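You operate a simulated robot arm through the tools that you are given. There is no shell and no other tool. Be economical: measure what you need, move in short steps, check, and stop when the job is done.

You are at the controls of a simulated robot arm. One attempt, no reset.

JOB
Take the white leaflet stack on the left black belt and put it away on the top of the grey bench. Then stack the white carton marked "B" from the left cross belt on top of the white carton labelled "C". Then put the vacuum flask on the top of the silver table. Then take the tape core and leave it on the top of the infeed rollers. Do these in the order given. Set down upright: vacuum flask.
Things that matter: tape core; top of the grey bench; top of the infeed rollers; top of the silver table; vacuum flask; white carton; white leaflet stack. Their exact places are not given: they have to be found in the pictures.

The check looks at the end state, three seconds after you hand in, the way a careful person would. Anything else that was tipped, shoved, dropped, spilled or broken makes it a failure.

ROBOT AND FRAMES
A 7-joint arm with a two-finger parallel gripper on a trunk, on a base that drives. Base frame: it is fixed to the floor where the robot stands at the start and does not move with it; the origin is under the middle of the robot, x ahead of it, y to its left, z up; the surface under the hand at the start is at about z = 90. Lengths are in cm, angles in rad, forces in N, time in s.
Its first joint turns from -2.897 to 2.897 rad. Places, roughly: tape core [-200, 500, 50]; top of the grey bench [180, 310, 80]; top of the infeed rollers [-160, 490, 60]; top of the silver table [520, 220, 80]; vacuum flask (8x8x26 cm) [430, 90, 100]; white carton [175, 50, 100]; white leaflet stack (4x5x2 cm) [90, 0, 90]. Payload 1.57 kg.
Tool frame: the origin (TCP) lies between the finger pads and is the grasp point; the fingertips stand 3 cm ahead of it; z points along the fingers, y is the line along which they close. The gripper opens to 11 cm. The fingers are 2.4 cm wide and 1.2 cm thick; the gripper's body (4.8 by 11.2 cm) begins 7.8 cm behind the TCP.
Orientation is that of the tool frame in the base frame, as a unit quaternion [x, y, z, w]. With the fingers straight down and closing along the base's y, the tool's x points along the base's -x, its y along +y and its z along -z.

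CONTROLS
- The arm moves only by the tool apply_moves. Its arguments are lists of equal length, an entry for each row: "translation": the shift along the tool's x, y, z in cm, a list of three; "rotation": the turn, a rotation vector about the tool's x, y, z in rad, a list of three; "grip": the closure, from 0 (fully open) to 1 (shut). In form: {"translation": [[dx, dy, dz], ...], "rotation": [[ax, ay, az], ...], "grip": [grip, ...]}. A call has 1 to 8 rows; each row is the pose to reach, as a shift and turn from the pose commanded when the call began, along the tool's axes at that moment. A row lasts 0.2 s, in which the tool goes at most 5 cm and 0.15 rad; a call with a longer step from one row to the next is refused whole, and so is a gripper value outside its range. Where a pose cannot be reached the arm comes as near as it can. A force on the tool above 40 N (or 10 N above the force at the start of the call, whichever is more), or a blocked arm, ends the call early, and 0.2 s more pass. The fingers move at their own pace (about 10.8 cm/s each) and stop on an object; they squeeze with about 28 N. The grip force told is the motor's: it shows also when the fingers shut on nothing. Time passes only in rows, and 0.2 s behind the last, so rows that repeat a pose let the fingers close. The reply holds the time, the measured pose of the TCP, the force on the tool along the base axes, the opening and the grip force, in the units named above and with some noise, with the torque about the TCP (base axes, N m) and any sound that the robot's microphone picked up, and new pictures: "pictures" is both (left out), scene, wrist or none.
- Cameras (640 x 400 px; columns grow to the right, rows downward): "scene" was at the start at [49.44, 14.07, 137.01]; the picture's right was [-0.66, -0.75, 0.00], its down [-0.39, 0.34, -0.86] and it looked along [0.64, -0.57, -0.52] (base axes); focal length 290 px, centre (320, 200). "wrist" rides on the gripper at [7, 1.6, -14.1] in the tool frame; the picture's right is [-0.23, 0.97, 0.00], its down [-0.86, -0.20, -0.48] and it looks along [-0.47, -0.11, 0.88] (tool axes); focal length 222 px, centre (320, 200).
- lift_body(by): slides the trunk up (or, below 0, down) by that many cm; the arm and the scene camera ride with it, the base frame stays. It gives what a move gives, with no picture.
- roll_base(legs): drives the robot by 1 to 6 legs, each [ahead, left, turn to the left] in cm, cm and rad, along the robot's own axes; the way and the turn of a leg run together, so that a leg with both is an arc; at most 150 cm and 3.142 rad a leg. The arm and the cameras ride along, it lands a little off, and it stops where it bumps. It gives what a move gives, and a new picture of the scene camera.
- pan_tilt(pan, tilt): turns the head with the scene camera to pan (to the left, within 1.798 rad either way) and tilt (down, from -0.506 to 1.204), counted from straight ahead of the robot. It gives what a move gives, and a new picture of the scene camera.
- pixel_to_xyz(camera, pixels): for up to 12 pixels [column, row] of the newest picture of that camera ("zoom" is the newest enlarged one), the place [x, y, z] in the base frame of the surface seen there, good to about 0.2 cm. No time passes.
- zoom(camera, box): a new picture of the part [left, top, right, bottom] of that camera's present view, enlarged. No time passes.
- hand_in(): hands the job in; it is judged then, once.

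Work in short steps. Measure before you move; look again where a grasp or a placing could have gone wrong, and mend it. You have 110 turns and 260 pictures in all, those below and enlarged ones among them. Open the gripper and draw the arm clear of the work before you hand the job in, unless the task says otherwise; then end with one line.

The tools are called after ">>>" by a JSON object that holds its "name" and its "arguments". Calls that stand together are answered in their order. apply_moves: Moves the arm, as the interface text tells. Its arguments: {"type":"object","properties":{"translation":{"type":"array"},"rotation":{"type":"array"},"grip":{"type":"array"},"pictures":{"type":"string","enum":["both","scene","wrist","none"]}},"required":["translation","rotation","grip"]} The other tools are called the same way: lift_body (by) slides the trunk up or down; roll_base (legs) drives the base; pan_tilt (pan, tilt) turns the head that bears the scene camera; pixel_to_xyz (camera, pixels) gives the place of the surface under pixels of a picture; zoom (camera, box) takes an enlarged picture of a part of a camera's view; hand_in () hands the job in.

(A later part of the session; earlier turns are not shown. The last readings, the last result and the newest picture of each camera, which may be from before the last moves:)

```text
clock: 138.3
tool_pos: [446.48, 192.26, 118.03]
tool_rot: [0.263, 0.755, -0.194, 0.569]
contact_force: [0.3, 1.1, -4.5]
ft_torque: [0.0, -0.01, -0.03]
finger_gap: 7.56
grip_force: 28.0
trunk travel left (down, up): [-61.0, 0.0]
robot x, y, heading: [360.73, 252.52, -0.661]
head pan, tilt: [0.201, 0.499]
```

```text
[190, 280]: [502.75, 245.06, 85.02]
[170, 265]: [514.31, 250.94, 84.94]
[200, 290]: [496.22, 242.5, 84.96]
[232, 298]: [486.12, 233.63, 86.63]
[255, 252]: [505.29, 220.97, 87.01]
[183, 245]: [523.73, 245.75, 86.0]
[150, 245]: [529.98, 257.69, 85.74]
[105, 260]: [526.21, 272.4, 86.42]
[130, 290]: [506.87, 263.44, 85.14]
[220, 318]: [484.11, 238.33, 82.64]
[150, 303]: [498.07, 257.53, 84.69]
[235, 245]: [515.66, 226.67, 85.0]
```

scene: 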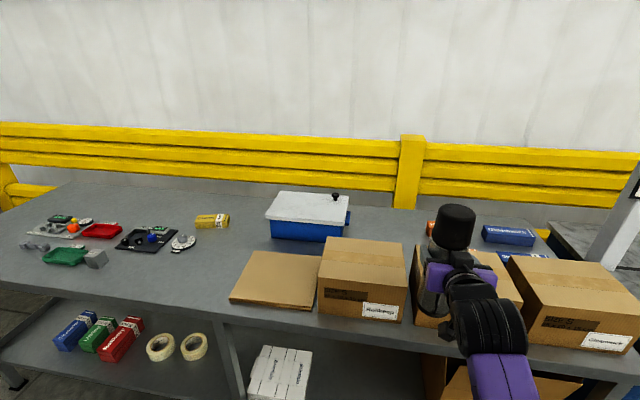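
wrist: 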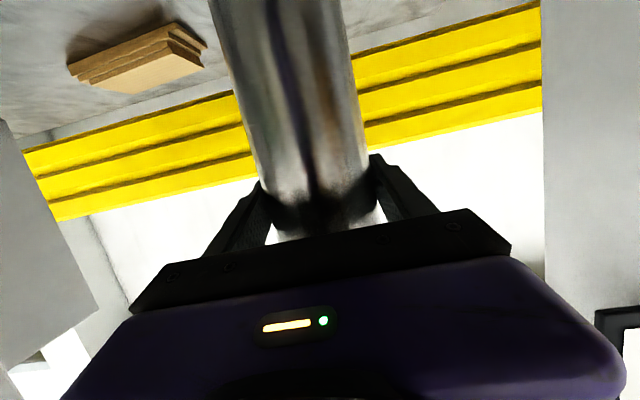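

Table top is z = 85; I choose the spot (504,242). I drive 10 back, 74.5 left, then re-measure before advancing.

>>> {"name": "roll_base", "arguments": {"legs": [[-10, 0, 0], [0, 74.5, 0]]}}

>>> {"name": "pan_tilt", "arguments": {"pan": 0.0, "tilt": 0.5}}

```text
clock: 143.1
tool_pos: [483.08, 255.3, 118.2]
tool_rot: [0.268, 0.753, -0.199, 0.567]
contact_force: [0.2, 0.5, -4.0]
ft_torque: [0.04, -0.01, 0.03]
finger_gap: 7.56
grip_force: 28.3
trunk travel left (down, up): [-61.0, 0.0]
robot x, y, heading: [397.93, 316.77, -0.674]
head pan, tilt: [0.201, 0.499]
```

scene: 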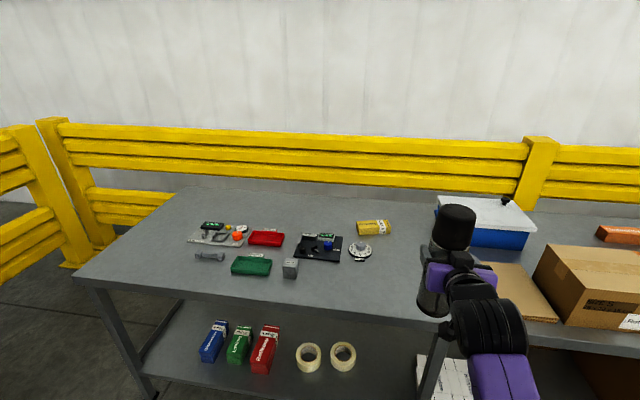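

```text
clock: 143.8
tool_pos: [483.08, 255.3, 118.18]
tool_rot: [0.269, 0.753, -0.199, 0.567]
contact_force: [0.3, 0.9, -3.5]
ft_torque: [-0.03, -0.02, 0.0]
finger_gap: 7.57
grip_force: 27.2
trunk travel left (down, up): [-61.0, 0.0]
robot x, y, heading: [398.04, 316.87, -0.674]
head pan, tilt: [0.0, 0.499]
```

scene: 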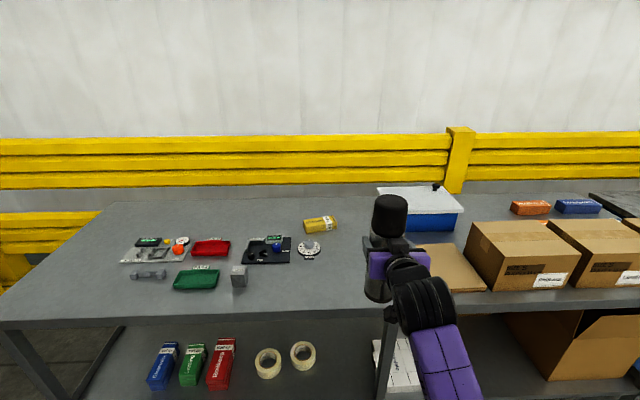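

I advance 24.5 cm with 2 cm left to place over the spot, then check.

>>> {"name": "roll_base", "arguments": {"legs": [[24.5, 2.5, 0]]}}

>>> {"name": "lift_body", "arguments": {"by": -14}}

>>> {"name": "apply_moves", "arguments": {"translation": [[0, 0, 0]], "rotation": [[0, 0, 0]], "grip": [0.4], "pictures": "both"}}

```text
clock: 145.7
tool_pos: [504.76, 241.37, 118.17]
tool_rot: [0.267, 0.753, -0.198, 0.568]
contact_force: [0.3, 0.6, -3.5]
ft_torque: [-0.02, 0.02, -0.01]
finger_gap: 7.57
grip_force: 27.8
trunk travel left (down, up): [-61.0, 0.0]
robot x, y, heading: [420.08, 302.58, -0.676]
head pan, tilt: [0.0, 0.499]
```

scene: 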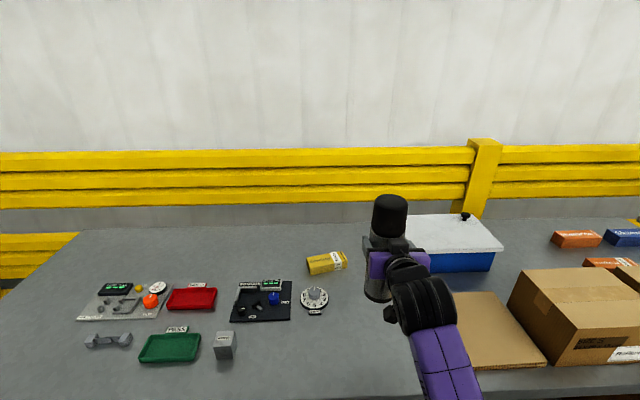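

```text
clock: 147.3
tool_pos: [504.93, 241.24, 104.15]
tool_rot: [0.267, 0.753, -0.197, 0.568]
contact_force: [1.1, 0.1, -3.8]
ft_torque: [-0.03, 0.0, -0.01]
finger_gap: 7.56
grip_force: 27.4
trunk travel left (down, up): [-47.0, 14.0]
robot x, y, heading: [420.01, 302.54, -0.671]
head pan, tilt: [0.0, 0.499]
```

```text
clock: 147.7
tool_pos: [504.9, 241.35, 104.1]
tool_rot: [0.267, 0.753, -0.198, 0.568]
contact_force: [-0.1, 0.0, -4.0]
ft_torque: [-0.01, 0.0, 0.01]
finger_gap: 7.56
grip_force: 27.8
trunk travel left (down, up): [-47.0, 14.0]
robot x, y, heading: [419.89, 302.75, -0.674]
head pan, tilt: [0.0, 0.499]
```

scene: 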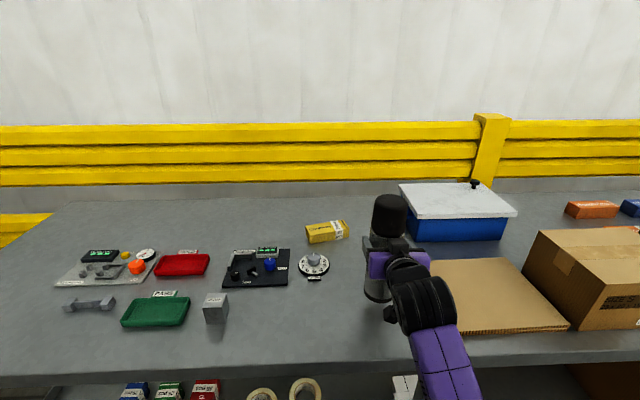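
wrist: 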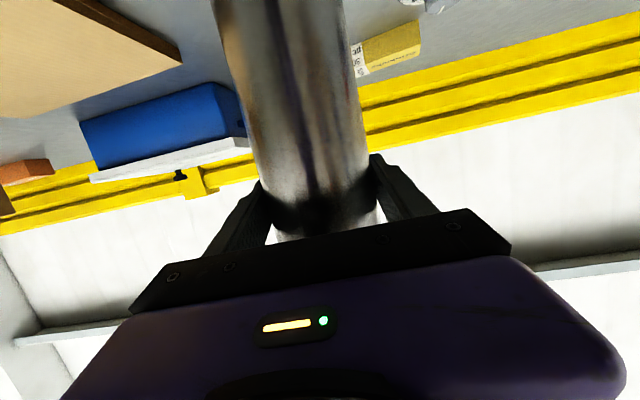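

Spot is clear below. I lower 3.9 cm gently with the arm.

>>> {"name": "apply_moves", "arguments": {"translation": [[1.4, 0, 0.4], [2.7, 0, 0.77], [3.4, 0, 0.97], [3.8, 0, 1.08], [3.8, 0, 1.08]], "rotation": [[0, 0, 0], [0, 0, 0], [0, 0, 0], [0, 0, 0], [0, 0, 0]], "grip": [0.4, 0.4, 0.4, 0.4, 0.4], "pictures": "scene"}}

```text
clock: 148.9
tool_pos: [504.76, 241.35, 100.14]
tool_rot: [0.267, 0.752, -0.199, 0.569]
contact_force: [-0.9, 0.3, 4.1]
ft_torque: [-0.04, 0.28, -0.04]
finger_gap: 7.56
grip_force: 27.6
trunk travel left (down, up): [-47.0, 14.0]
robot x, y, heading: [419.56, 302.43, -0.675]
head pan, tilt: [0.0, 0.499]
```

scene: 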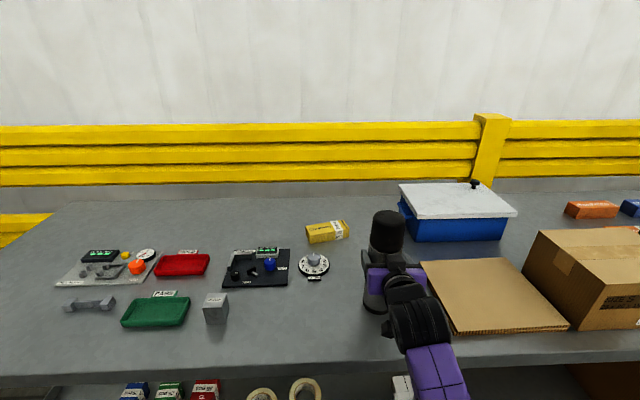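

Contact is felt (force turned +4 N). I open and withdraw straight back.

>>> {"name": "apply_moves", "arguments": {"translation": [[0, 0, 0], [0, 0, 0], [0, 0, 0], [0.8, 0, -2.9], [2.0, 0, -7], [3.3, 0, -11.5], [4.6, 0, -16]], "rotation": [[0, 0, 0], [0, 0, 0], [0, 0, 0], [0, 0, 0], [0, 0, 0], [0, 0, 0], [0, 0, 0]], "grip": [0.15, 0, 0, 0, 0, 0, 0], "pictures": "both"}}

```text
clock: 150.5
tool_pos: [491.76, 251.89, 100.04]
tool_rot: [0.267, 0.753, -0.198, 0.568]
contact_force: [1.2, -0.3, -0.8]
ft_torque: [-0.02, -0.01, 0.01]
finger_gap: 11.01
grip_force: 0.1
trunk travel left (down, up): [-47.0, 14.0]
robot x, y, heading: [419.65, 302.43, -0.671]
head pan, tilt: [0.0, 0.499]
```

scene: 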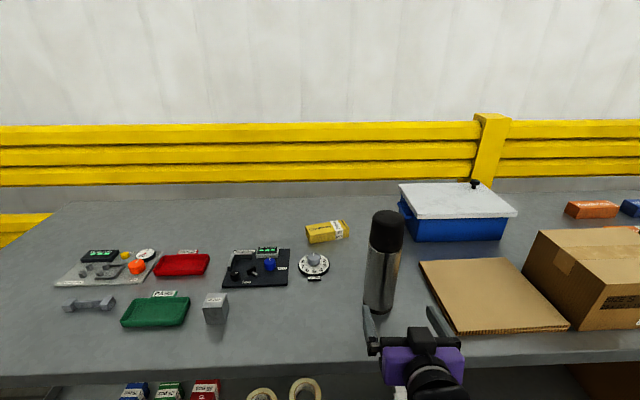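
wrist: 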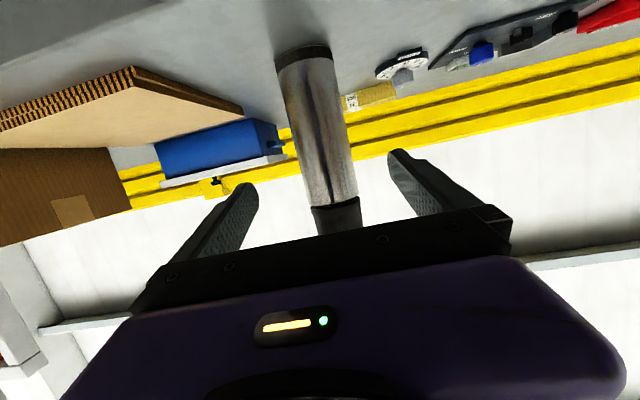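

The flask stands upright on the silver table. I back off, raise the trunk, and return the tool to point down.

>>> {"name": "roll_base", "arguments": {"legs": [[-60, 0, 0]]}}

>>> {"name": "lift_body", "arguments": {"by": 14}}

>>> {"name": "apply_moves", "arguments": {"translation": [[-2, 0, 0], [-4, 0, 0], [-6, 0, 0], [-8, 0, 0], [-10, 0, 0], [-12, 0, 0], [-12, 0, 0], [-12, 0, 0]], "rotation": [[0, 0.14, 0], [0, 0.28, 0], [0, 0.42, 0], [0, 0.56, 0], [0, 0.7, 0], [0, 0.84, 0], [0, 0.98, 0], [0, 1.12, 0]], "grip": [0, 0, 0, 0, 0, 0, 0, 0], "pictures": "none"}}

>>> {"name": "apply_moves", "arguments": {"translation": [[0, 0, 0], [0, 0, 0]], "rotation": [[0, 0.1, 0], [0, 0.172, 0]], "grip": [0, 0], "pictures": "none"}}

>>> {"name": "roll_base", "arguments": {"legs": [[0, 0, -1.54]]}}

```text
clock: 153.9
tool_pos: [444.54, 288.81, 100.1]
tool_rot: [0.272, 0.752, -0.201, 0.566]
contact_force: [-0.1, 0.9, 0.0]
ft_torque: [-0.01, 0.01, 0.0]
finger_gap: 11.01
grip_force: 0.0
trunk travel left (down, up): [-47.0, 14.0]
robot x, y, heading: [372.89, 340.26, -0.684]
head pan, tilt: [0.0, 0.499]
```

scene: 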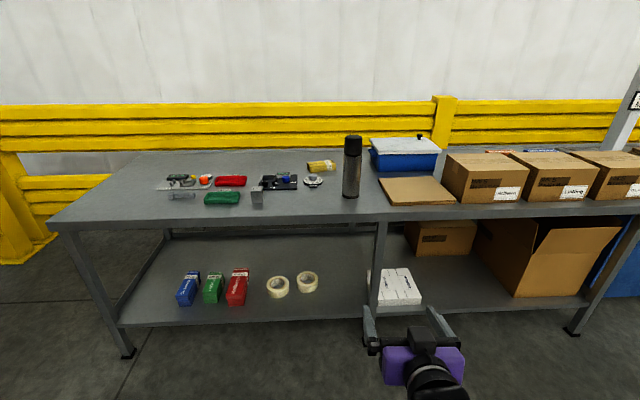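

```text
clock: 155.6
tool_pos: [444.56, 288.83, 114.03]
tool_rot: [0.271, 0.751, -0.201, 0.567]
contact_force: [0.5, -0.7, -0.4]
ft_torque: [-0.01, 0.0, -0.01]
finger_gap: 11.03
grip_force: 0.1
trunk travel left (down, up): [-61.0, 0.0]
robot x, y, heading: [372.98, 340.56, -0.684]
head pan, tilt: [0.0, 0.499]
```

```text
clock: 157.4
tool_pos: [447.17, 286.98, 125.68]
tool_rot: [0.335, 0.939, -0.026, 0.079]
contact_force: [0.7, 0.2, -0.3]
ft_torque: [-0.05, 0.0, -0.02]
finger_gap: 11.01
grip_force: 0.1
out of reach, approached as far as the arm can: row 5, 6
trunk travel left (down, up): [-61.0, 0.0]
robot x, y, heading: [373.12, 339.82, -0.679]
head pan, tilt: [0.0, 0.499]
```

```text
clock: 158.0
tool_pos: [447.05, 286.71, 125.62]
tool_rot: [0.337, 0.941, 0.003, 0.0]
contact_force: [0.2, 0.0, -0.4]
ft_torque: [0.0, 0.0, -0.03]
finger_gap: 10.97
grip_force: 0.1
trunk travel left (down, up): [-61.0, 0.0]
robot x, y, heading: [373.12, 340.47, -0.683]
head pan, tilt: [0.0, 0.499]
```

```text
clock: 162.2
tool_pos: [321.67, 264.85, 125.65]
tool_rot: [0.898, 0.439, 0.002, 0.003]
contact_force: [0.0, 0.2, -0.9]
ft_torque: [-0.02, 0.01, 0.0]
finger_gap: 10.99
grip_force: 0.0
trunk travel left (down, up): [-61.0, 0.0]
robot x, y, heading: [372.95, 340.5, -2.228]
head pan, tilt: [0.0, 0.499]
```

scene: 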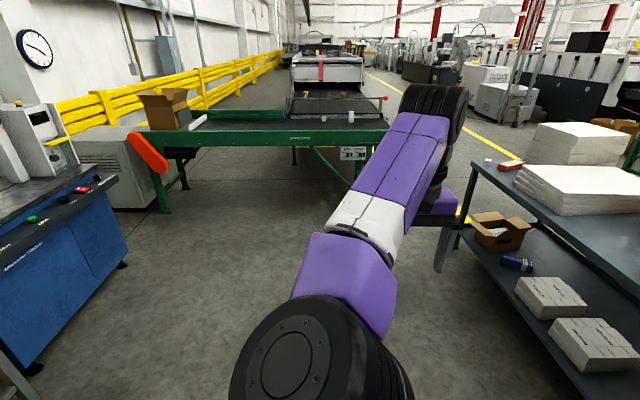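

The aisle is clear. I drive back toward the gap between the bench and the cross belt and turn to face −x.

>>> {"name": "roll_base", "arguments": {"legs": [[113, 0, 0.015], [112, 0, 0], [0, 0, -0.92]]}}

```text
clock: 175.6
tool_pos: [146.64, 150.1, 125.58]
tool_rot: [1.0, 0.021, 0.001, 0.002]
contact_force: [-0.2, 0.2, 0.0]
ft_torque: [-0.03, 0.02, -0.01]
finger_gap: 11.01
grip_force: 0.0
trunk travel left (down, up): [-61.0, 0.0]
robot x, y, heading: [237.51, 159.5, -3.088]
head pan, tilt: [0.0, 0.499]
```

scene: 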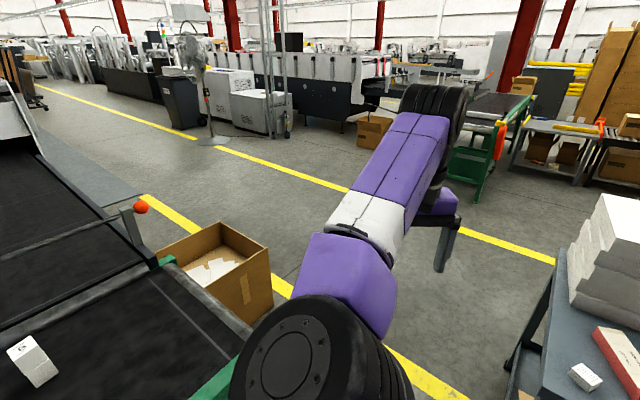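

Position is right on line; I correct the heading and drive through the gap.

>>> {"name": "roll_base", "arguments": {"legs": [[0, 0, -0.053], [120, 0, 0], [120, 0, 0]]}}

>>> {"name": "pan_tilt", "arguments": {"pan": -0.8, "tilt": 0.4}}

```text
clock: 187.8
tool_pos: [-94.1, 164.48, 125.67]
tool_rot: [1.0, -0.024, 0.0, 0.003]
contact_force: [0.2, 0.0, 0.0]
ft_torque: [-0.03, -0.03, 0.01]
finger_gap: 11.0
grip_force: 0.1
trunk travel left (down, up): [-61.0, 0.0]
robot x, y, heading: [-2.59, 165.44, 3.093]
head pan, tilt: [0.0, 0.499]
```

scene: 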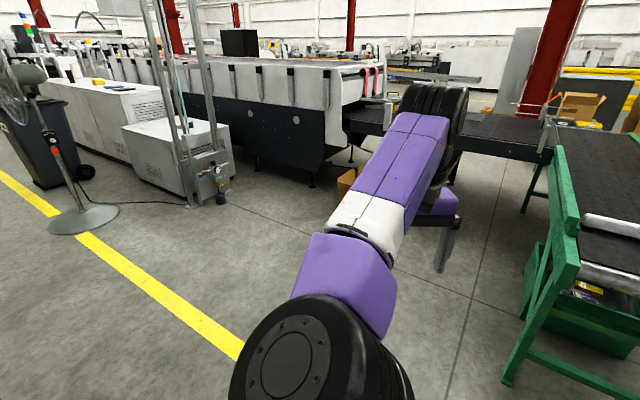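

```text
clock: 188.9
tool_pos: [-94.07, 164.45, 125.69]
tool_rot: [1.0, -0.025, 0.002, 0.003]
contact_force: [-0.3, 1.3, -0.9]
ft_torque: [0.05, -0.01, 0.0]
finger_gap: 11.02
grip_force: 0.0
trunk travel left (down, up): [-61.0, 0.0]
robot x, y, heading: [-2.69, 165.49, 3.1]
head pan, tilt: [-0.799, 0.4]
```

scene: 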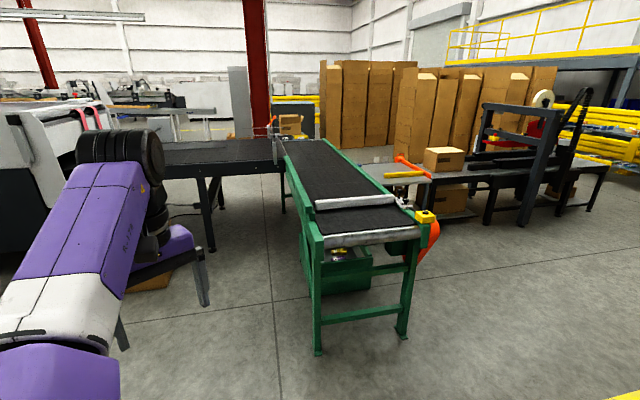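

I zoom on the taping machine area and measure where the infeed rollers and the tape core are.

>>> {"name": "zoom", "arguments": {"camera": "scene", "box": [370, 80, 630, 240]}}

>>> {"name": "pixel_to_xyz", "arguments": {"camera": "scene", "pixels": [[445, 160], [410, 180], [480, 175], [525, 175], [425, 215], [365, 210], [320, 355], [405, 335], [395, 162], [590, 175], [525, 222], [370, 155]]}}

```text
2.46 times, centred on (500, 160) of scene
```

zoom: 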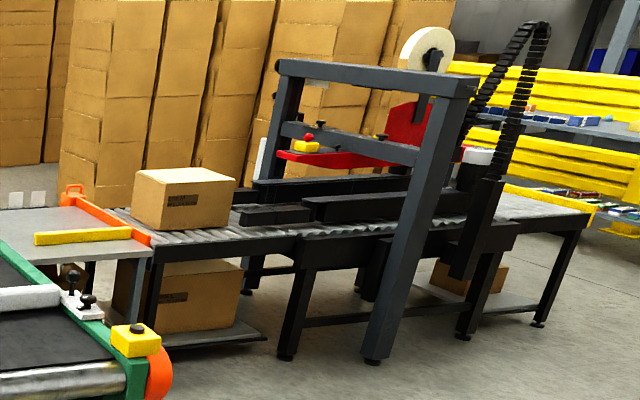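

```text
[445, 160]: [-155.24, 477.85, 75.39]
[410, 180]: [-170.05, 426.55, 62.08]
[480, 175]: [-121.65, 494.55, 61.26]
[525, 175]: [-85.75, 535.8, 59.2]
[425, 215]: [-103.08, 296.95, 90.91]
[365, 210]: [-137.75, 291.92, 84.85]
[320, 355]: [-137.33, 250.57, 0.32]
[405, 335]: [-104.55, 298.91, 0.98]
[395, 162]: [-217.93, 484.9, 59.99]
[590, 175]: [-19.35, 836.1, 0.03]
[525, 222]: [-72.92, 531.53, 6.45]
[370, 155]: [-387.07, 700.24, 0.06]
```

I check the pallet position at right before choosing a path.

>>> {"name": "pan_tilt", "arguments": {"pan": -1.5, "tilt": 0.5}}

```text
clock: 190.0
tool_pos: [-94.17, 164.56, 125.63]
tool_rot: [1.0, -0.025, 0.001, 0.003]
contact_force: [-0.6, 1.2, 0.9]
ft_torque: [-0.03, 0.01, -0.02]
finger_gap: 11.0
grip_force: 0.1
trunk travel left (down, up): [-61.0, 0.0]
robot x, y, heading: [-2.51, 165.49, 3.093]
head pan, tilt: [-1.499, 0.499]
```

scene: 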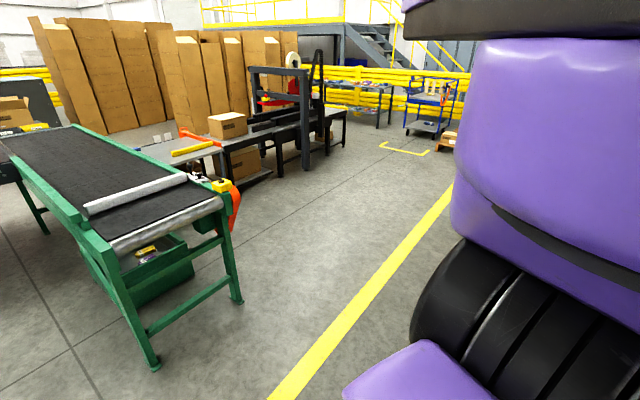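

The floor toward the sealer is free. I turn right and drive toward its infeed end.

>>> {"name": "roll_base", "arguments": {"legs": [[0, 0, -1.3], [129, 0, 0.34], [80, 0, 0.3]]}}

>>> {"name": "pan_tilt", "arguments": {"pan": 0.0, "tilt": 0.6}}

```text
clock: 202.7
tool_pos: [-170.1, 384.02, 125.47]
tool_rot: [0.943, -0.332, 0.0, 0.002]
contact_force: [-0.8, 0.5, 0.0]
ft_torque: [-0.05, -0.04, -0.02]
finger_gap: 10.98
grip_force: 0.1
trunk travel left (down, up): [-61.0, 0.0]
robot x, y, heading: [-95.37, 331.08, 2.47]
head pan, tilt: [-1.499, 0.499]
stopped in leg 3: the robot was blocked; the commanded pose is now the measured one
```

scene: 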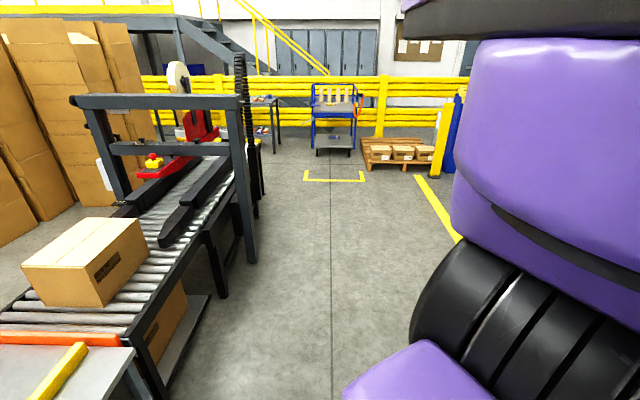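

```text
clock: 204.3
tool_pos: [-170.17, 383.99, 125.59]
tool_rot: [0.943, -0.332, 0.001, 0.004]
contact_force: [-0.2, -0.3, 0.3]
ft_torque: [0.0, 0.06, -0.01]
finger_gap: 10.99
grip_force: 0.1
trunk travel left (down, up): [-61.0, 0.0]
robot x, y, heading: [-95.66, 331.13, 2.465]
head pan, tilt: [0.0, 0.6]
```

scene: 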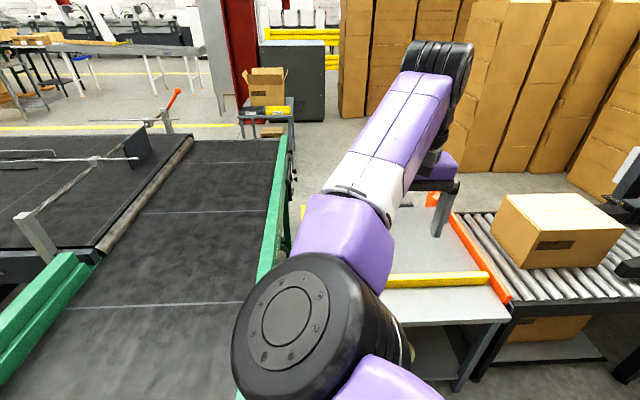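

The base's left side touched the conveyor corner region. I shift 35 cm right, away from it, and look around for damage and the tape core.

>>> {"name": "roll_base", "arguments": {"legs": [[0, -38, 0]]}}

>>> {"name": "pan_tilt", "arguments": {"pan": 0.9, "tilt": 0.7}}

>>> {"name": "pan_tilt", "arguments": {"pan": -0.3, "tilt": 0.5}}

```text
clock: 206.7
tool_pos: [-146.78, 413.28, 125.57]
tool_rot: [0.944, -0.331, 0.001, 0.003]
contact_force: [-0.2, 0.4, 0.6]
ft_torque: [0.01, -0.02, 0.01]
finger_gap: 10.99
grip_force: 0.1
trunk travel left (down, up): [-61.0, 0.0]
robot x, y, heading: [-72.26, 360.44, 2.47]
head pan, tilt: [0.0, 0.6]
```

scene: 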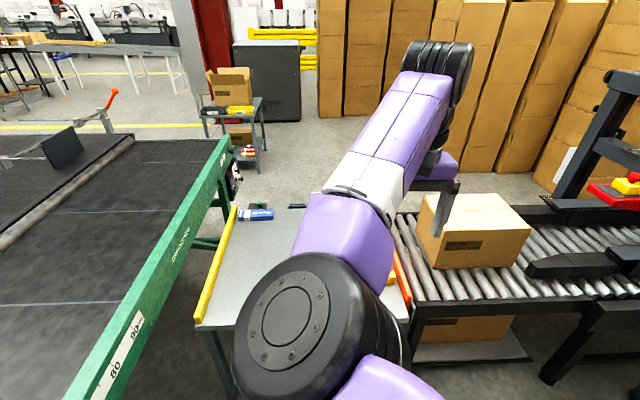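

```text
clock: 207.9
tool_pos: [-146.66, 413.29, 125.61]
tool_rot: [0.944, -0.331, 0.0, 0.003]
contact_force: [-0.9, 0.5, 0.5]
ft_torque: [0.01, -0.01, -0.03]
finger_gap: 10.99
grip_force: 0.0
trunk travel left (down, up): [-61.0, 0.0]
robot x, y, heading: [-72.37, 361.0, 2.465]
head pan, tilt: [0.901, 0.7]
```

scene: 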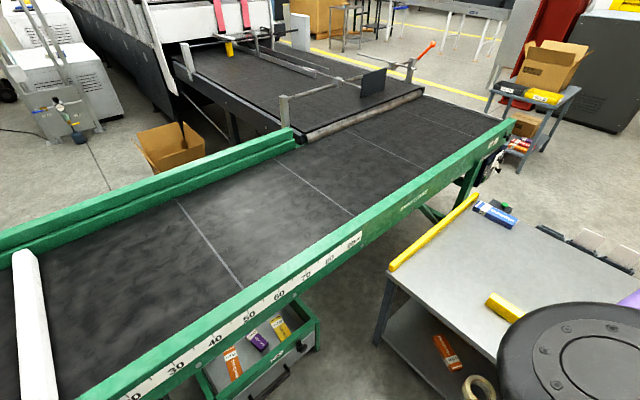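

```text
clock: 209.3
tool_pos: [-146.61, 413.2, 125.58]
tool_rot: [0.944, -0.33, 0.0, 0.003]
contact_force: [-0.4, -0.5, 0.2]
ft_torque: [0.0, 0.01, 0.0]
finger_gap: 10.99
grip_force: 0.0
trunk travel left (down, up): [-61.0, 0.0]
robot x, y, heading: [-72.09, 360.6, 2.469]
head pan, tilt: [-0.3, 0.499]
```

scene: 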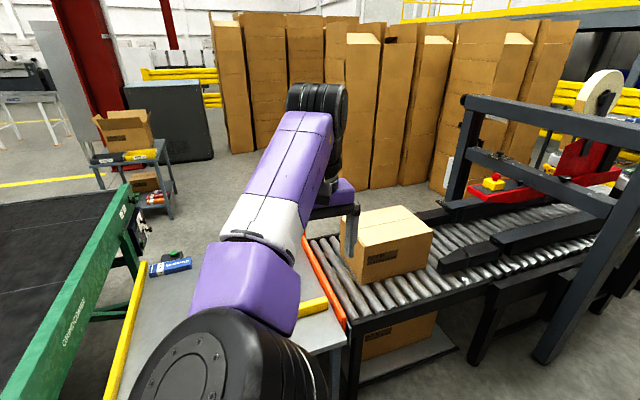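

Nothing was displaced. A beige roll appeared on the lower shelf of the plate table; the arm hides the rest, so I look from pan 0.6.

>>> {"name": "pan_tilt", "arguments": {"pan": 0.65, "tilt": 0.9}}

>>> {"name": "pixel_to_xyz", "arguments": {"camera": "scene", "pixels": [[380, 200], [420, 230], [460, 180], [330, 240], [500, 150], [300, 300]]}}

```text
clock: 210.6
tool_pos: [-146.6, 413.29, 125.56]
tool_rot: [0.944, -0.331, 0.001, 0.004]
contact_force: [0.5, -0.4, 0.4]
ft_torque: [0.03, -0.03, 0.01]
finger_gap: 11.0
grip_force: 0.1
trunk travel left (down, up): [-61.0, 0.0]
robot x, y, heading: [-72.19, 360.59, 2.472]
head pan, tilt: [0.649, 0.901]
```

scene: 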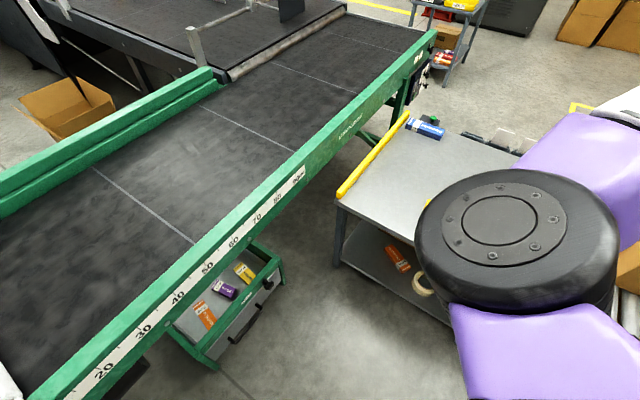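

```text
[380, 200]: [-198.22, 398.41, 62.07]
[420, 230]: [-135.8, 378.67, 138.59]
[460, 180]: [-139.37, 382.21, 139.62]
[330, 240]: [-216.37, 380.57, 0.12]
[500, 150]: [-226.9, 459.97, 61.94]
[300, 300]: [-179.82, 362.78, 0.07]
```

The tape core itself isn't visible yet. I turn the robot right so that the arm no longer hides the view, then look left at the infeed.

>>> {"name": "roll_base", "arguments": {"legs": [[0, 0, -1.55]]}}

>>> {"name": "pan_tilt", "arguments": {"pan": 1.5, "tilt": 0.5}}

```text
clock: 214.7
tool_pos: [-22.01, 436.93, 125.71]
tool_rot: [-0.449, 0.894, 0.002, -0.002]
contact_force: [0.3, -0.6, -0.3]
ft_torque: [0.0, 0.01, 0.02]
finger_gap: 10.99
grip_force: 0.0
trunk travel left (down, up): [-61.0, 0.0]
robot x, y, heading: [-72.19, 360.82, 0.933]
head pan, tilt: [0.649, 0.901]
```

scene: 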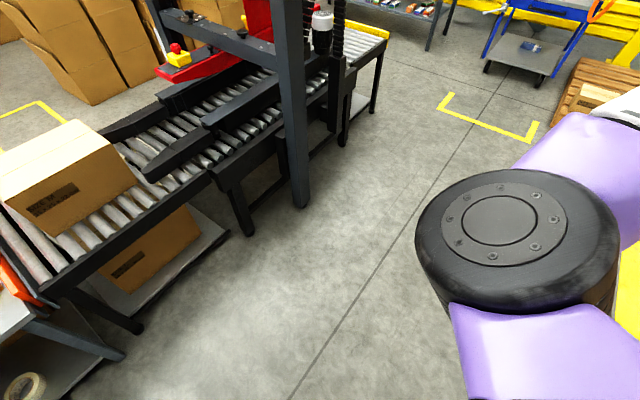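

```text
clock: 215.9
tool_pos: [-21.97, 436.97, 125.6]
tool_rot: [-0.448, 0.894, 0.002, -0.003]
contact_force: [-0.9, -0.5, -0.3]
ft_torque: [-0.02, 0.01, 0.0]
finger_gap: 10.99
grip_force: 0.0
trunk travel left (down, up): [-61.0, 0.0]
robot x, y, heading: [-72.3, 360.71, 0.933]
head pan, tilt: [1.499, 0.499]
```

scene: 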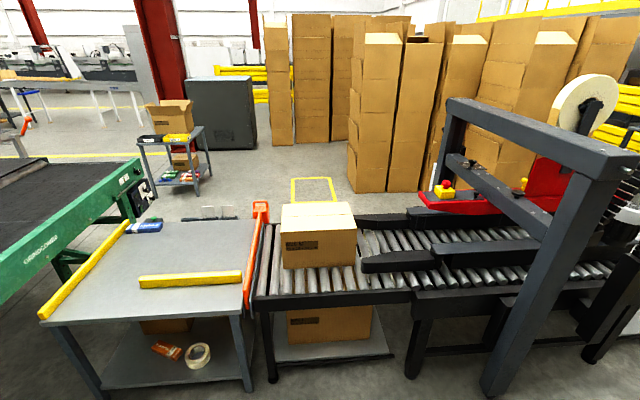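

I zoom in to search for the core around the plate, rollers and the shelves.

>>> {"name": "zoom", "arguments": {"camera": "scene", "box": [110, 190, 270, 390]}}

>>> {"name": "zoom", "arguments": {"camera": "scene", "box": [230, 170, 430, 300]}}

>>> {"name": "pixel_to_xyz", "arguments": {"camera": "scene", "pixels": [[198, 356], [166, 350], [160, 328], [300, 345], [215, 215], [262, 205], [318, 210], [265, 280], [340, 280], [190, 282], [385, 290], [345, 330]]}}

```text
2.00 times, centred on (190, 290) of scene
```

zoom: 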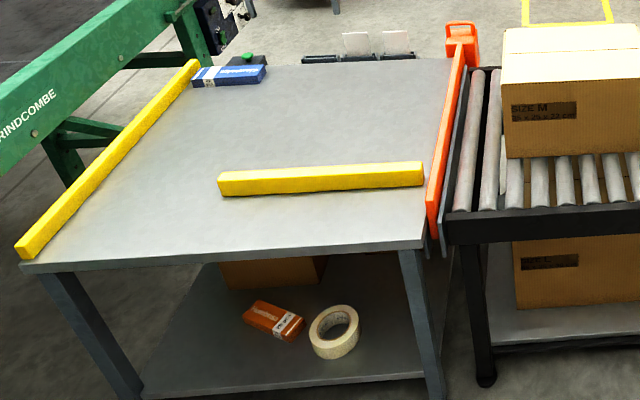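

```text
3.08 times, centred on (330, 235) of scene
```

zoom: 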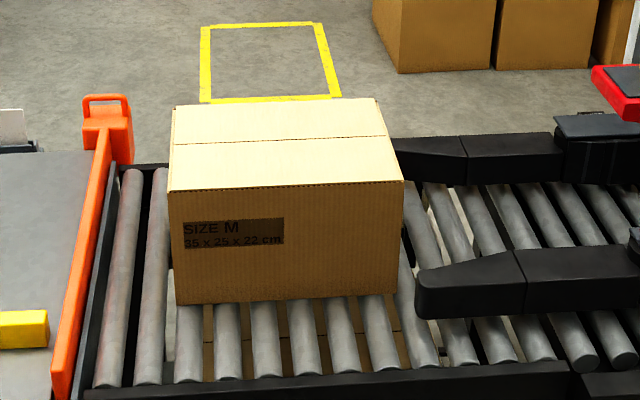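

```text
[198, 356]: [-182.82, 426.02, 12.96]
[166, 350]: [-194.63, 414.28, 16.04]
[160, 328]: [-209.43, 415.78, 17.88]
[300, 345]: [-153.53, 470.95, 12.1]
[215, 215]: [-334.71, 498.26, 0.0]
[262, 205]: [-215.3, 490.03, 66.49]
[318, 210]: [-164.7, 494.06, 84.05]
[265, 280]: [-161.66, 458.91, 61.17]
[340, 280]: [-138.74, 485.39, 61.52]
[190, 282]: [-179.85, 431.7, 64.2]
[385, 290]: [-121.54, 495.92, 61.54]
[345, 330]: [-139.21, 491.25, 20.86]
```

The core is not visible from this side; it must be beyond the rollers (u-far side). I turn back, move opposite the infeed rollers and get closer so both cameras look over them.

>>> {"name": "roll_base", "arguments": {"legs": [[0, 0, 1.56], [0, -33, 0], [52, 0, 0]]}}

>>> {"name": "apply_moves", "arguments": {"translation": [[0, 0, 0]], "rotation": [[0, 0, 0]], "grip": [0], "pictures": "wrist"}}

>>> {"name": "pan_tilt", "arguments": {"pan": 0.3, "tilt": 1.0}}

```text
clock: 224.4
tool_pos: [-169.54, 468.62, 125.53]
tool_rot: [0.948, -0.319, 0.001, 0.004]
contact_force: [0.0, 0.1, -0.9]
ft_torque: [0.03, -0.02, -0.03]
finger_gap: 11.02
grip_force: 0.1
trunk travel left (down, up): [-61.0, 0.0]
robot x, y, heading: [-93.78, 417.57, 2.488]
head pan, tilt: [1.499, 0.499]
```

scene: 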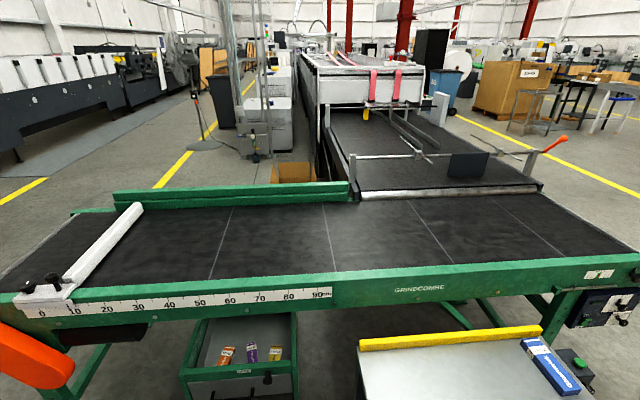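

```text
clock: 224.8
tool_pos: [-169.51, 468.63, 125.64]
tool_rot: [0.948, -0.32, 0.001, 0.002]
contact_force: [0.3, -0.7, 0.2]
ft_torque: [-0.03, -0.01, 0.02]
finger_gap: 11.03
grip_force: 0.1
trunk travel left (down, up): [-61.0, 0.0]
robot x, y, heading: [-93.44, 417.72, 2.495]
head pan, tilt: [1.499, 0.499]
```

wrist: 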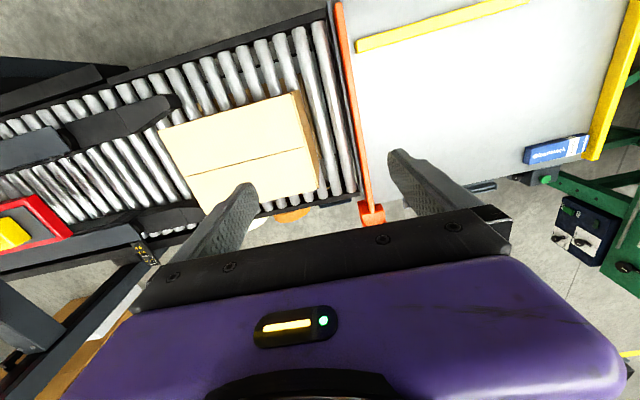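

```text
clock: 226.2
tool_pos: [-169.47, 468.61, 125.58]
tool_rot: [0.948, -0.32, 0.001, 0.003]
contact_force: [0.7, -0.4, -0.3]
ft_torque: [-0.01, 0.02, 0.01]
finger_gap: 10.99
grip_force: 0.1
trunk travel left (down, up): [-61.0, 0.0]
robot x, y, heading: [-93.51, 418.01, 2.493]
head pan, tilt: [0.3, 1.0]
```

scene: 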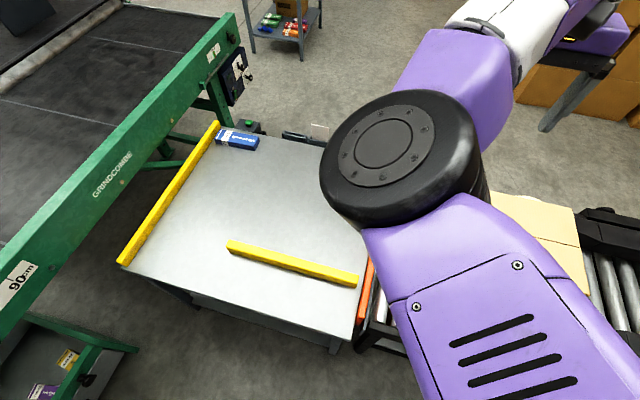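

The wrist view shows a round brown/orange thing behind the carton at (293,214) and a white thing at (258,222). I zoom and measure.

>>> {"name": "zoom", "arguments": {"camera": "wrist", "box": [220, 180, 400, 240]}}

>>> {"name": "pixel_to_xyz", "arguments": {"camera": "wrist", "pixels": [[293, 214], [300, 212], [283, 217], [258, 222], [330, 208], [290, 210], [250, 165], [350, 190], [300, 190], [240, 150]]}}

```text
3.56 times, centred on (310, 210) of wrist
```

zoom: 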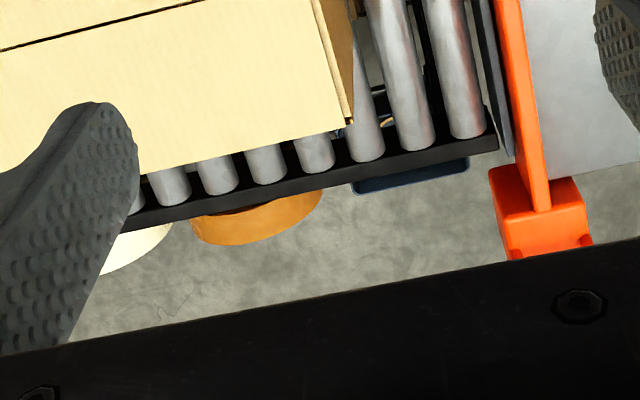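

```text
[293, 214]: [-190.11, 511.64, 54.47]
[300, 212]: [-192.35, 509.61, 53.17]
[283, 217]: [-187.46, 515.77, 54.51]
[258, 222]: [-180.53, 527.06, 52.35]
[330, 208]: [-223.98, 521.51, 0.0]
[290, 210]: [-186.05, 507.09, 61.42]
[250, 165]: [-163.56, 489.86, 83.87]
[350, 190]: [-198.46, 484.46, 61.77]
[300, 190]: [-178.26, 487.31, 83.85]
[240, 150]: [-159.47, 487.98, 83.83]
```

A kraft ring sits at ≈(-190,512,54) on a ledge just beyond the far side of the rollers, beside a white roll. I need the far side (there is a marked standing square there), so I drive along the sealer to look for a way around its outfeed end.

>>> {"name": "roll_base", "arguments": {"legs": [[-40, 0, 0], [0, 0, -1.57], [100, 0, 0]]}}

>>> {"name": "pan_tilt", "arguments": {"pan": 0.6, "tilt": 0.4}}

```text
clock: 237.5
tool_pos: [54.14, 545.56, 125.56]
tool_rot: [-0.434, 0.901, 0.002, -0.003]
contact_force: [-0.5, -0.4, 0.2]
ft_torque: [-0.03, 0.0, -0.02]
finger_gap: 11.01
grip_force: 0.0
trunk travel left (down, up): [-61.0, 0.0]
robot x, y, heading: [1.73, 470.69, 0.901]
head pan, tilt: [0.3, 1.0]
```

scene: 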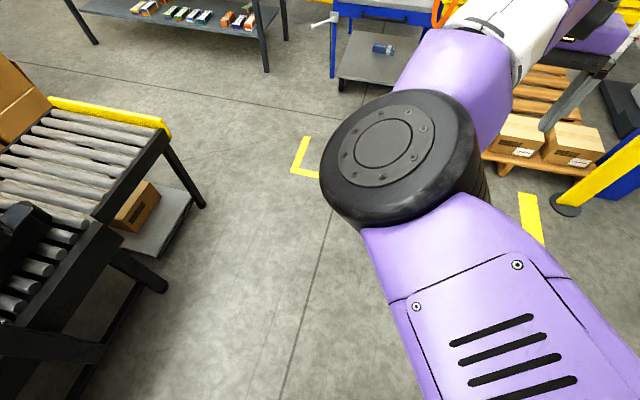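

```text
clock: 238.5
tool_pos: [54.31, 545.54, 125.54]
tool_rot: [-0.434, 0.901, 0.001, -0.002]
contact_force: [0.3, 1.0, -0.1]
ft_torque: [0.01, 0.0, -0.02]
finger_gap: 11.0
grip_force: 0.0
trunk travel left (down, up): [-61.0, 0.0]
robot x, y, heading: [1.53, 470.88, 0.898]
head pan, tilt: [0.6, 0.4]
```

scene: 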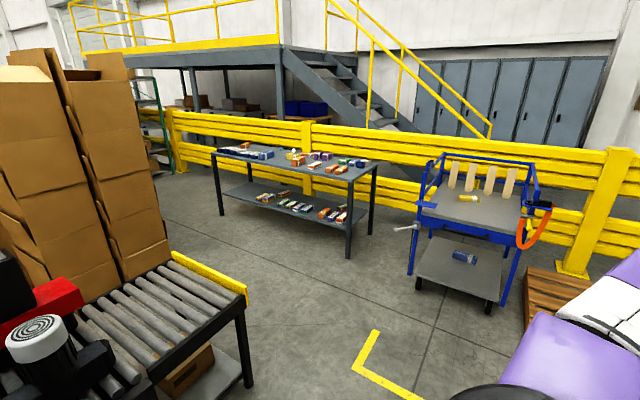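

I measure the passage between the outfeed end, the side table and the box stacks.

>>> {"name": "pixel_to_xyz", "arguments": {"camera": "scene", "pixels": [[247, 300], [175, 258], [248, 385], [348, 257], [370, 234], [221, 214], [180, 240], [165, 235], [200, 235], [418, 287], [250, 240], [355, 365]]}}

>>> {"name": "pan_tilt", "arguments": {"pan": 1.3, "tilt": 0.5}}

```text
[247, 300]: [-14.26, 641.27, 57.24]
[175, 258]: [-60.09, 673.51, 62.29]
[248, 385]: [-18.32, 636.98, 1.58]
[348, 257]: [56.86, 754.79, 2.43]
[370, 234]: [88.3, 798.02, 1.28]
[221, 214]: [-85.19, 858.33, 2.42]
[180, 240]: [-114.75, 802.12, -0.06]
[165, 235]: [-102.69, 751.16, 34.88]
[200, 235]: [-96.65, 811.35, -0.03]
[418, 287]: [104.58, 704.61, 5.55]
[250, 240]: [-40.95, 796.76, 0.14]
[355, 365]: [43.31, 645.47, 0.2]
```

```text
clock: 239.5
tool_pos: [54.22, 545.49, 125.6]
tool_rot: [-0.433, 0.901, 0.002, -0.003]
contact_force: [-1.0, 0.0, 1.4]
ft_torque: [0.02, -0.02, 0.0]
finger_gap: 10.99
grip_force: 0.0
trunk travel left (down, up): [-61.0, 0.0]
robot x, y, heading: [1.69, 470.8, 0.9]
head pan, tilt: [1.3, 0.499]
```

scene: 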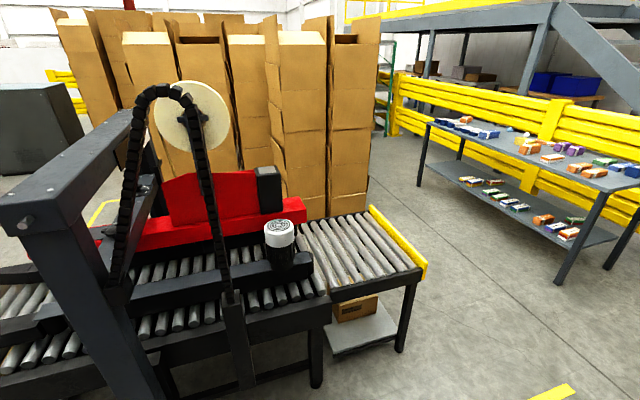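

The gap at the outfeed end is 130 cm wide. I measure the stacks and floor marking on the far side.

>>> {"name": "pixel_to_xyz", "arguments": {"camera": "scene", "pixels": [[340, 190], [300, 180], [365, 188], [270, 120], [100, 208], [110, 205], [180, 100], [95, 130], [30, 165], [245, 130], [320, 205], [400, 190]]}}

```text
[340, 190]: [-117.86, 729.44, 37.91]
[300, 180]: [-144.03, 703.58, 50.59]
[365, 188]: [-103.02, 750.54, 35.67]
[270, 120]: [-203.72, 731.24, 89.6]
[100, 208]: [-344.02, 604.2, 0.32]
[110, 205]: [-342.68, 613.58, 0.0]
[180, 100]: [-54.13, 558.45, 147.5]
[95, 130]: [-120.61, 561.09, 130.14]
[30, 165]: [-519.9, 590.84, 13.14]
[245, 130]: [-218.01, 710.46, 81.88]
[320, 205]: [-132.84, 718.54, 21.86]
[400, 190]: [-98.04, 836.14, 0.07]
```

The far-side corridor is ~75 cm wide near the outfeed (stacks at u≈-535, sealer at ≈-455) and opens wider by the infeed. I drive ahead, turn to face −u, and shift around the outfeed end.

>>> {"name": "roll_base", "arguments": {"legs": [[120, 0, 0.02], [0, 0, 1.57], [0, -70, 0], [60, 0, 0]]}}

```text
clock: 252.2
tool_pos: [35.39, 663.9, 125.58]
tool_rot: [0.929, -0.371, -0.001, 0.004]
contact_force: [0.2, -0.4, 1.1]
ft_torque: [-0.03, -0.02, 0.01]
finger_gap: 11.01
grip_force: 0.0
trunk travel left (down, up): [-61.0, 0.0]
robot x, y, heading: [105.73, 605.21, 2.387]
head pan, tilt: [1.3, 0.499]
stopped in leg 3: the robot was blocked; the commanded pose is now the measured one
```

scene: 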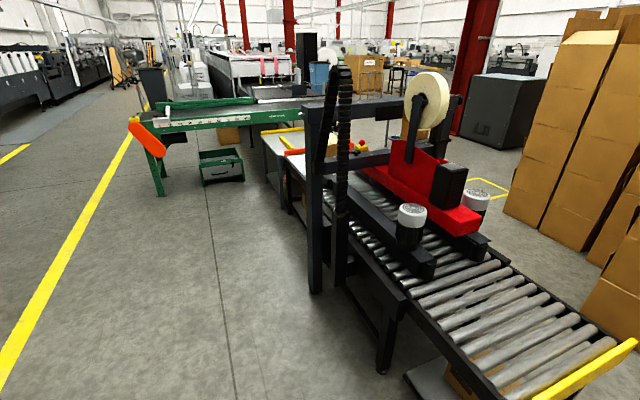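

The base was blocked on its right side (likely the pallet/cart). I move left away from it and turn to look at what was touched.

>>> {"name": "roll_base", "arguments": {"legs": [[0, 30, 0], [0, 0, -1.2]]}}

>>> {"name": "pan_tilt", "arguments": {"pan": 0.0, "tilt": 0.7}}

```text
clock: 257.2
tool_pos: [113.74, 669.68, 125.67]
tool_rot: [-0.559, 0.829, 0.002, -0.002]
contact_force: [-0.6, -0.4, -0.5]
ft_torque: [0.03, 0.04, 0.0]
finger_gap: 11.01
grip_force: 0.0
trunk travel left (down, up): [-61.0, 0.0]
robot x, y, heading: [84.8, 582.82, 1.192]
head pan, tilt: [1.3, 0.499]
```

scene: 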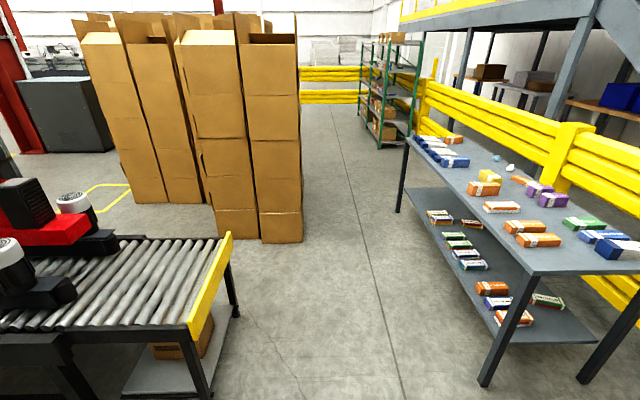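

```text
clock: 258.7
tool_pos: [113.68, 669.72, 125.6]
tool_rot: [-0.559, 0.829, 0.002, -0.002]
contact_force: [0.1, -0.7, 0.4]
ft_torque: [-0.02, -0.03, 0.0]
finger_gap: 10.98
grip_force: 0.0
trunk travel left (down, up): [-61.0, 0.0]
robot x, y, heading: [84.55, 583.05, 1.188]
head pan, tilt: [0.0, 0.7]
```

scene: 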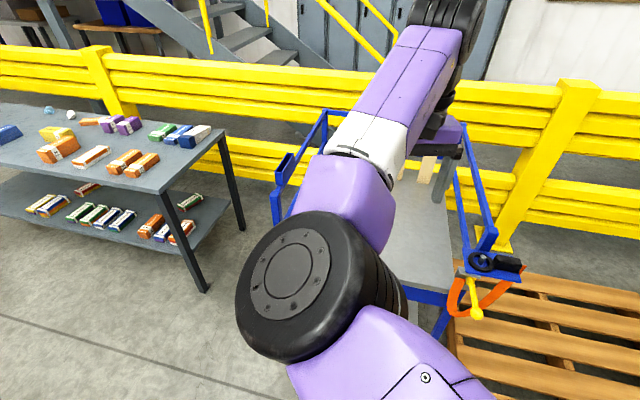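

I inspect the cart and pallet for displacement.

>>> {"name": "pan_tilt", "arguments": {"pan": -0.7, "tilt": 0.8}}

>>> {"name": "apply_moves", "arguments": {"translation": [[0, 0, 0]], "rotation": [[0, 0, 0]], "grip": [0], "pictures": "wrist"}}

```text
clock: 259.8
tool_pos: [113.84, 669.8, 125.61]
tool_rot: [-0.558, 0.83, 0.003, -0.002]
contact_force: [0.0, 1.0, 0.8]
ft_torque: [-0.01, 0.01, -0.01]
finger_gap: 11.01
grip_force: 0.1
trunk travel left (down, up): [-61.0, 0.0]
robot x, y, heading: [84.69, 582.95, 1.187]
head pan, tilt: [-0.7, 0.799]
```

scene: 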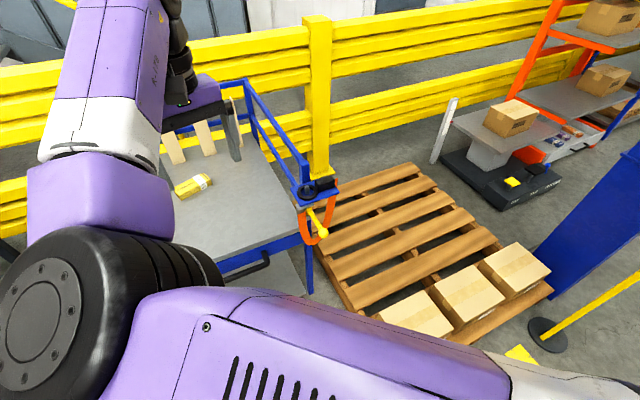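

```text
clock: 260.2
tool_pos: [113.72, 669.7, 125.61]
tool_rot: [-0.559, 0.829, 0.002, -0.002]
contact_force: [0.0, -1.6, 0.1]
ft_torque: [0.02, 0.01, 0.03]
finger_gap: 11.0
grip_force: 0.1
trunk travel left (down, up): [-61.0, 0.0]
robot x, y, heading: [84.6, 583.01, 1.186]
head pan, tilt: [-0.7, 0.799]
```

wrist: 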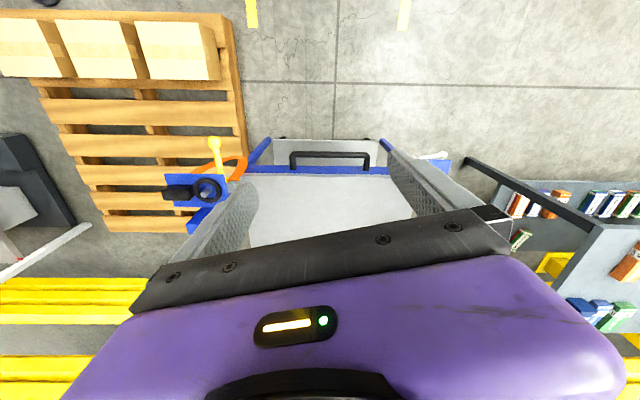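

Cart, pallet and boxes look intact and in place. I turn to face −u, go ahead before shifting right, then turn to face down the far corridor.

>>> {"name": "roll_base", "arguments": {"legs": [[0, 0, 1.31], [56, 0, 0], [0, -50, 0], [0, 0, 1.57]]}}

>>> {"name": "pan_tilt", "arguments": {"pan": -0.6, "tilt": 0.6}}

```text
clock: 272.9
tool_pos: [19.37, 579.95, 125.65]
tool_rot: [0.895, 0.445, 0.001, 0.002]
contact_force: [0.1, 0.4, -0.3]
ft_torque: [-0.02, -0.02, 0.0]
finger_gap: 11.0
grip_force: 0.0
trunk travel left (down, up): [-61.0, 0.0]
robot x, y, heading: [69.59, 656.26, -2.216]
head pan, tilt: [-0.7, 0.799]
```

scene: 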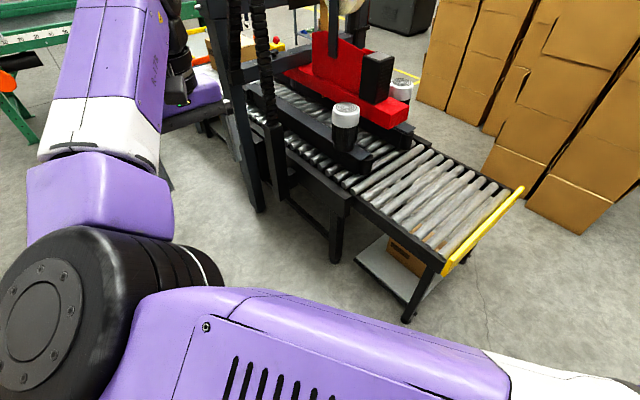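

```text
clock: 273.7
tool_pos: [19.28, 580.03, 125.61]
tool_rot: [0.895, 0.446, 0.003, 0.002]
contact_force: [0.2, 0.6, -0.1]
ft_torque: [0.01, 0.0, -0.02]
finger_gap: 11.0
grip_force: 0.1
trunk travel left (down, up): [-61.0, 0.0]
robot x, y, heading: [70.02, 656.07, -2.216]
head pan, tilt: [-0.6, 0.6]
```

scene: 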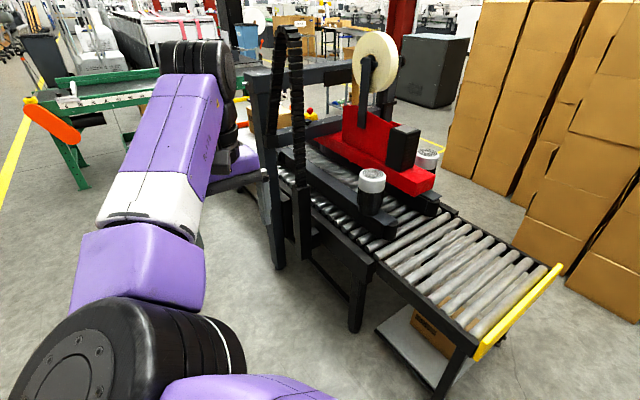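

I measure the corridor edges precisely.

>>> {"name": "pixel_to_xyz", "arguments": {"camera": "scene", "pixels": [[560, 268], [428, 165], [440, 212], [515, 238], [570, 285], [470, 175], [445, 170], [378, 50], [420, 190], [630, 320], [400, 145], [555, 255]]}}

```text
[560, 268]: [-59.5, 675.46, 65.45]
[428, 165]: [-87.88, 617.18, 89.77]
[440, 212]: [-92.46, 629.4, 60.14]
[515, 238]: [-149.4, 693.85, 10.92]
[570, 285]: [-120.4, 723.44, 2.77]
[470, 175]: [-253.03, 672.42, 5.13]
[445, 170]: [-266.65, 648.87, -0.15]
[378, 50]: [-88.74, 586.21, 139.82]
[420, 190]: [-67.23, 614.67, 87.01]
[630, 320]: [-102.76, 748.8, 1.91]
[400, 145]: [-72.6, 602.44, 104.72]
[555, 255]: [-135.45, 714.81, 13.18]
```

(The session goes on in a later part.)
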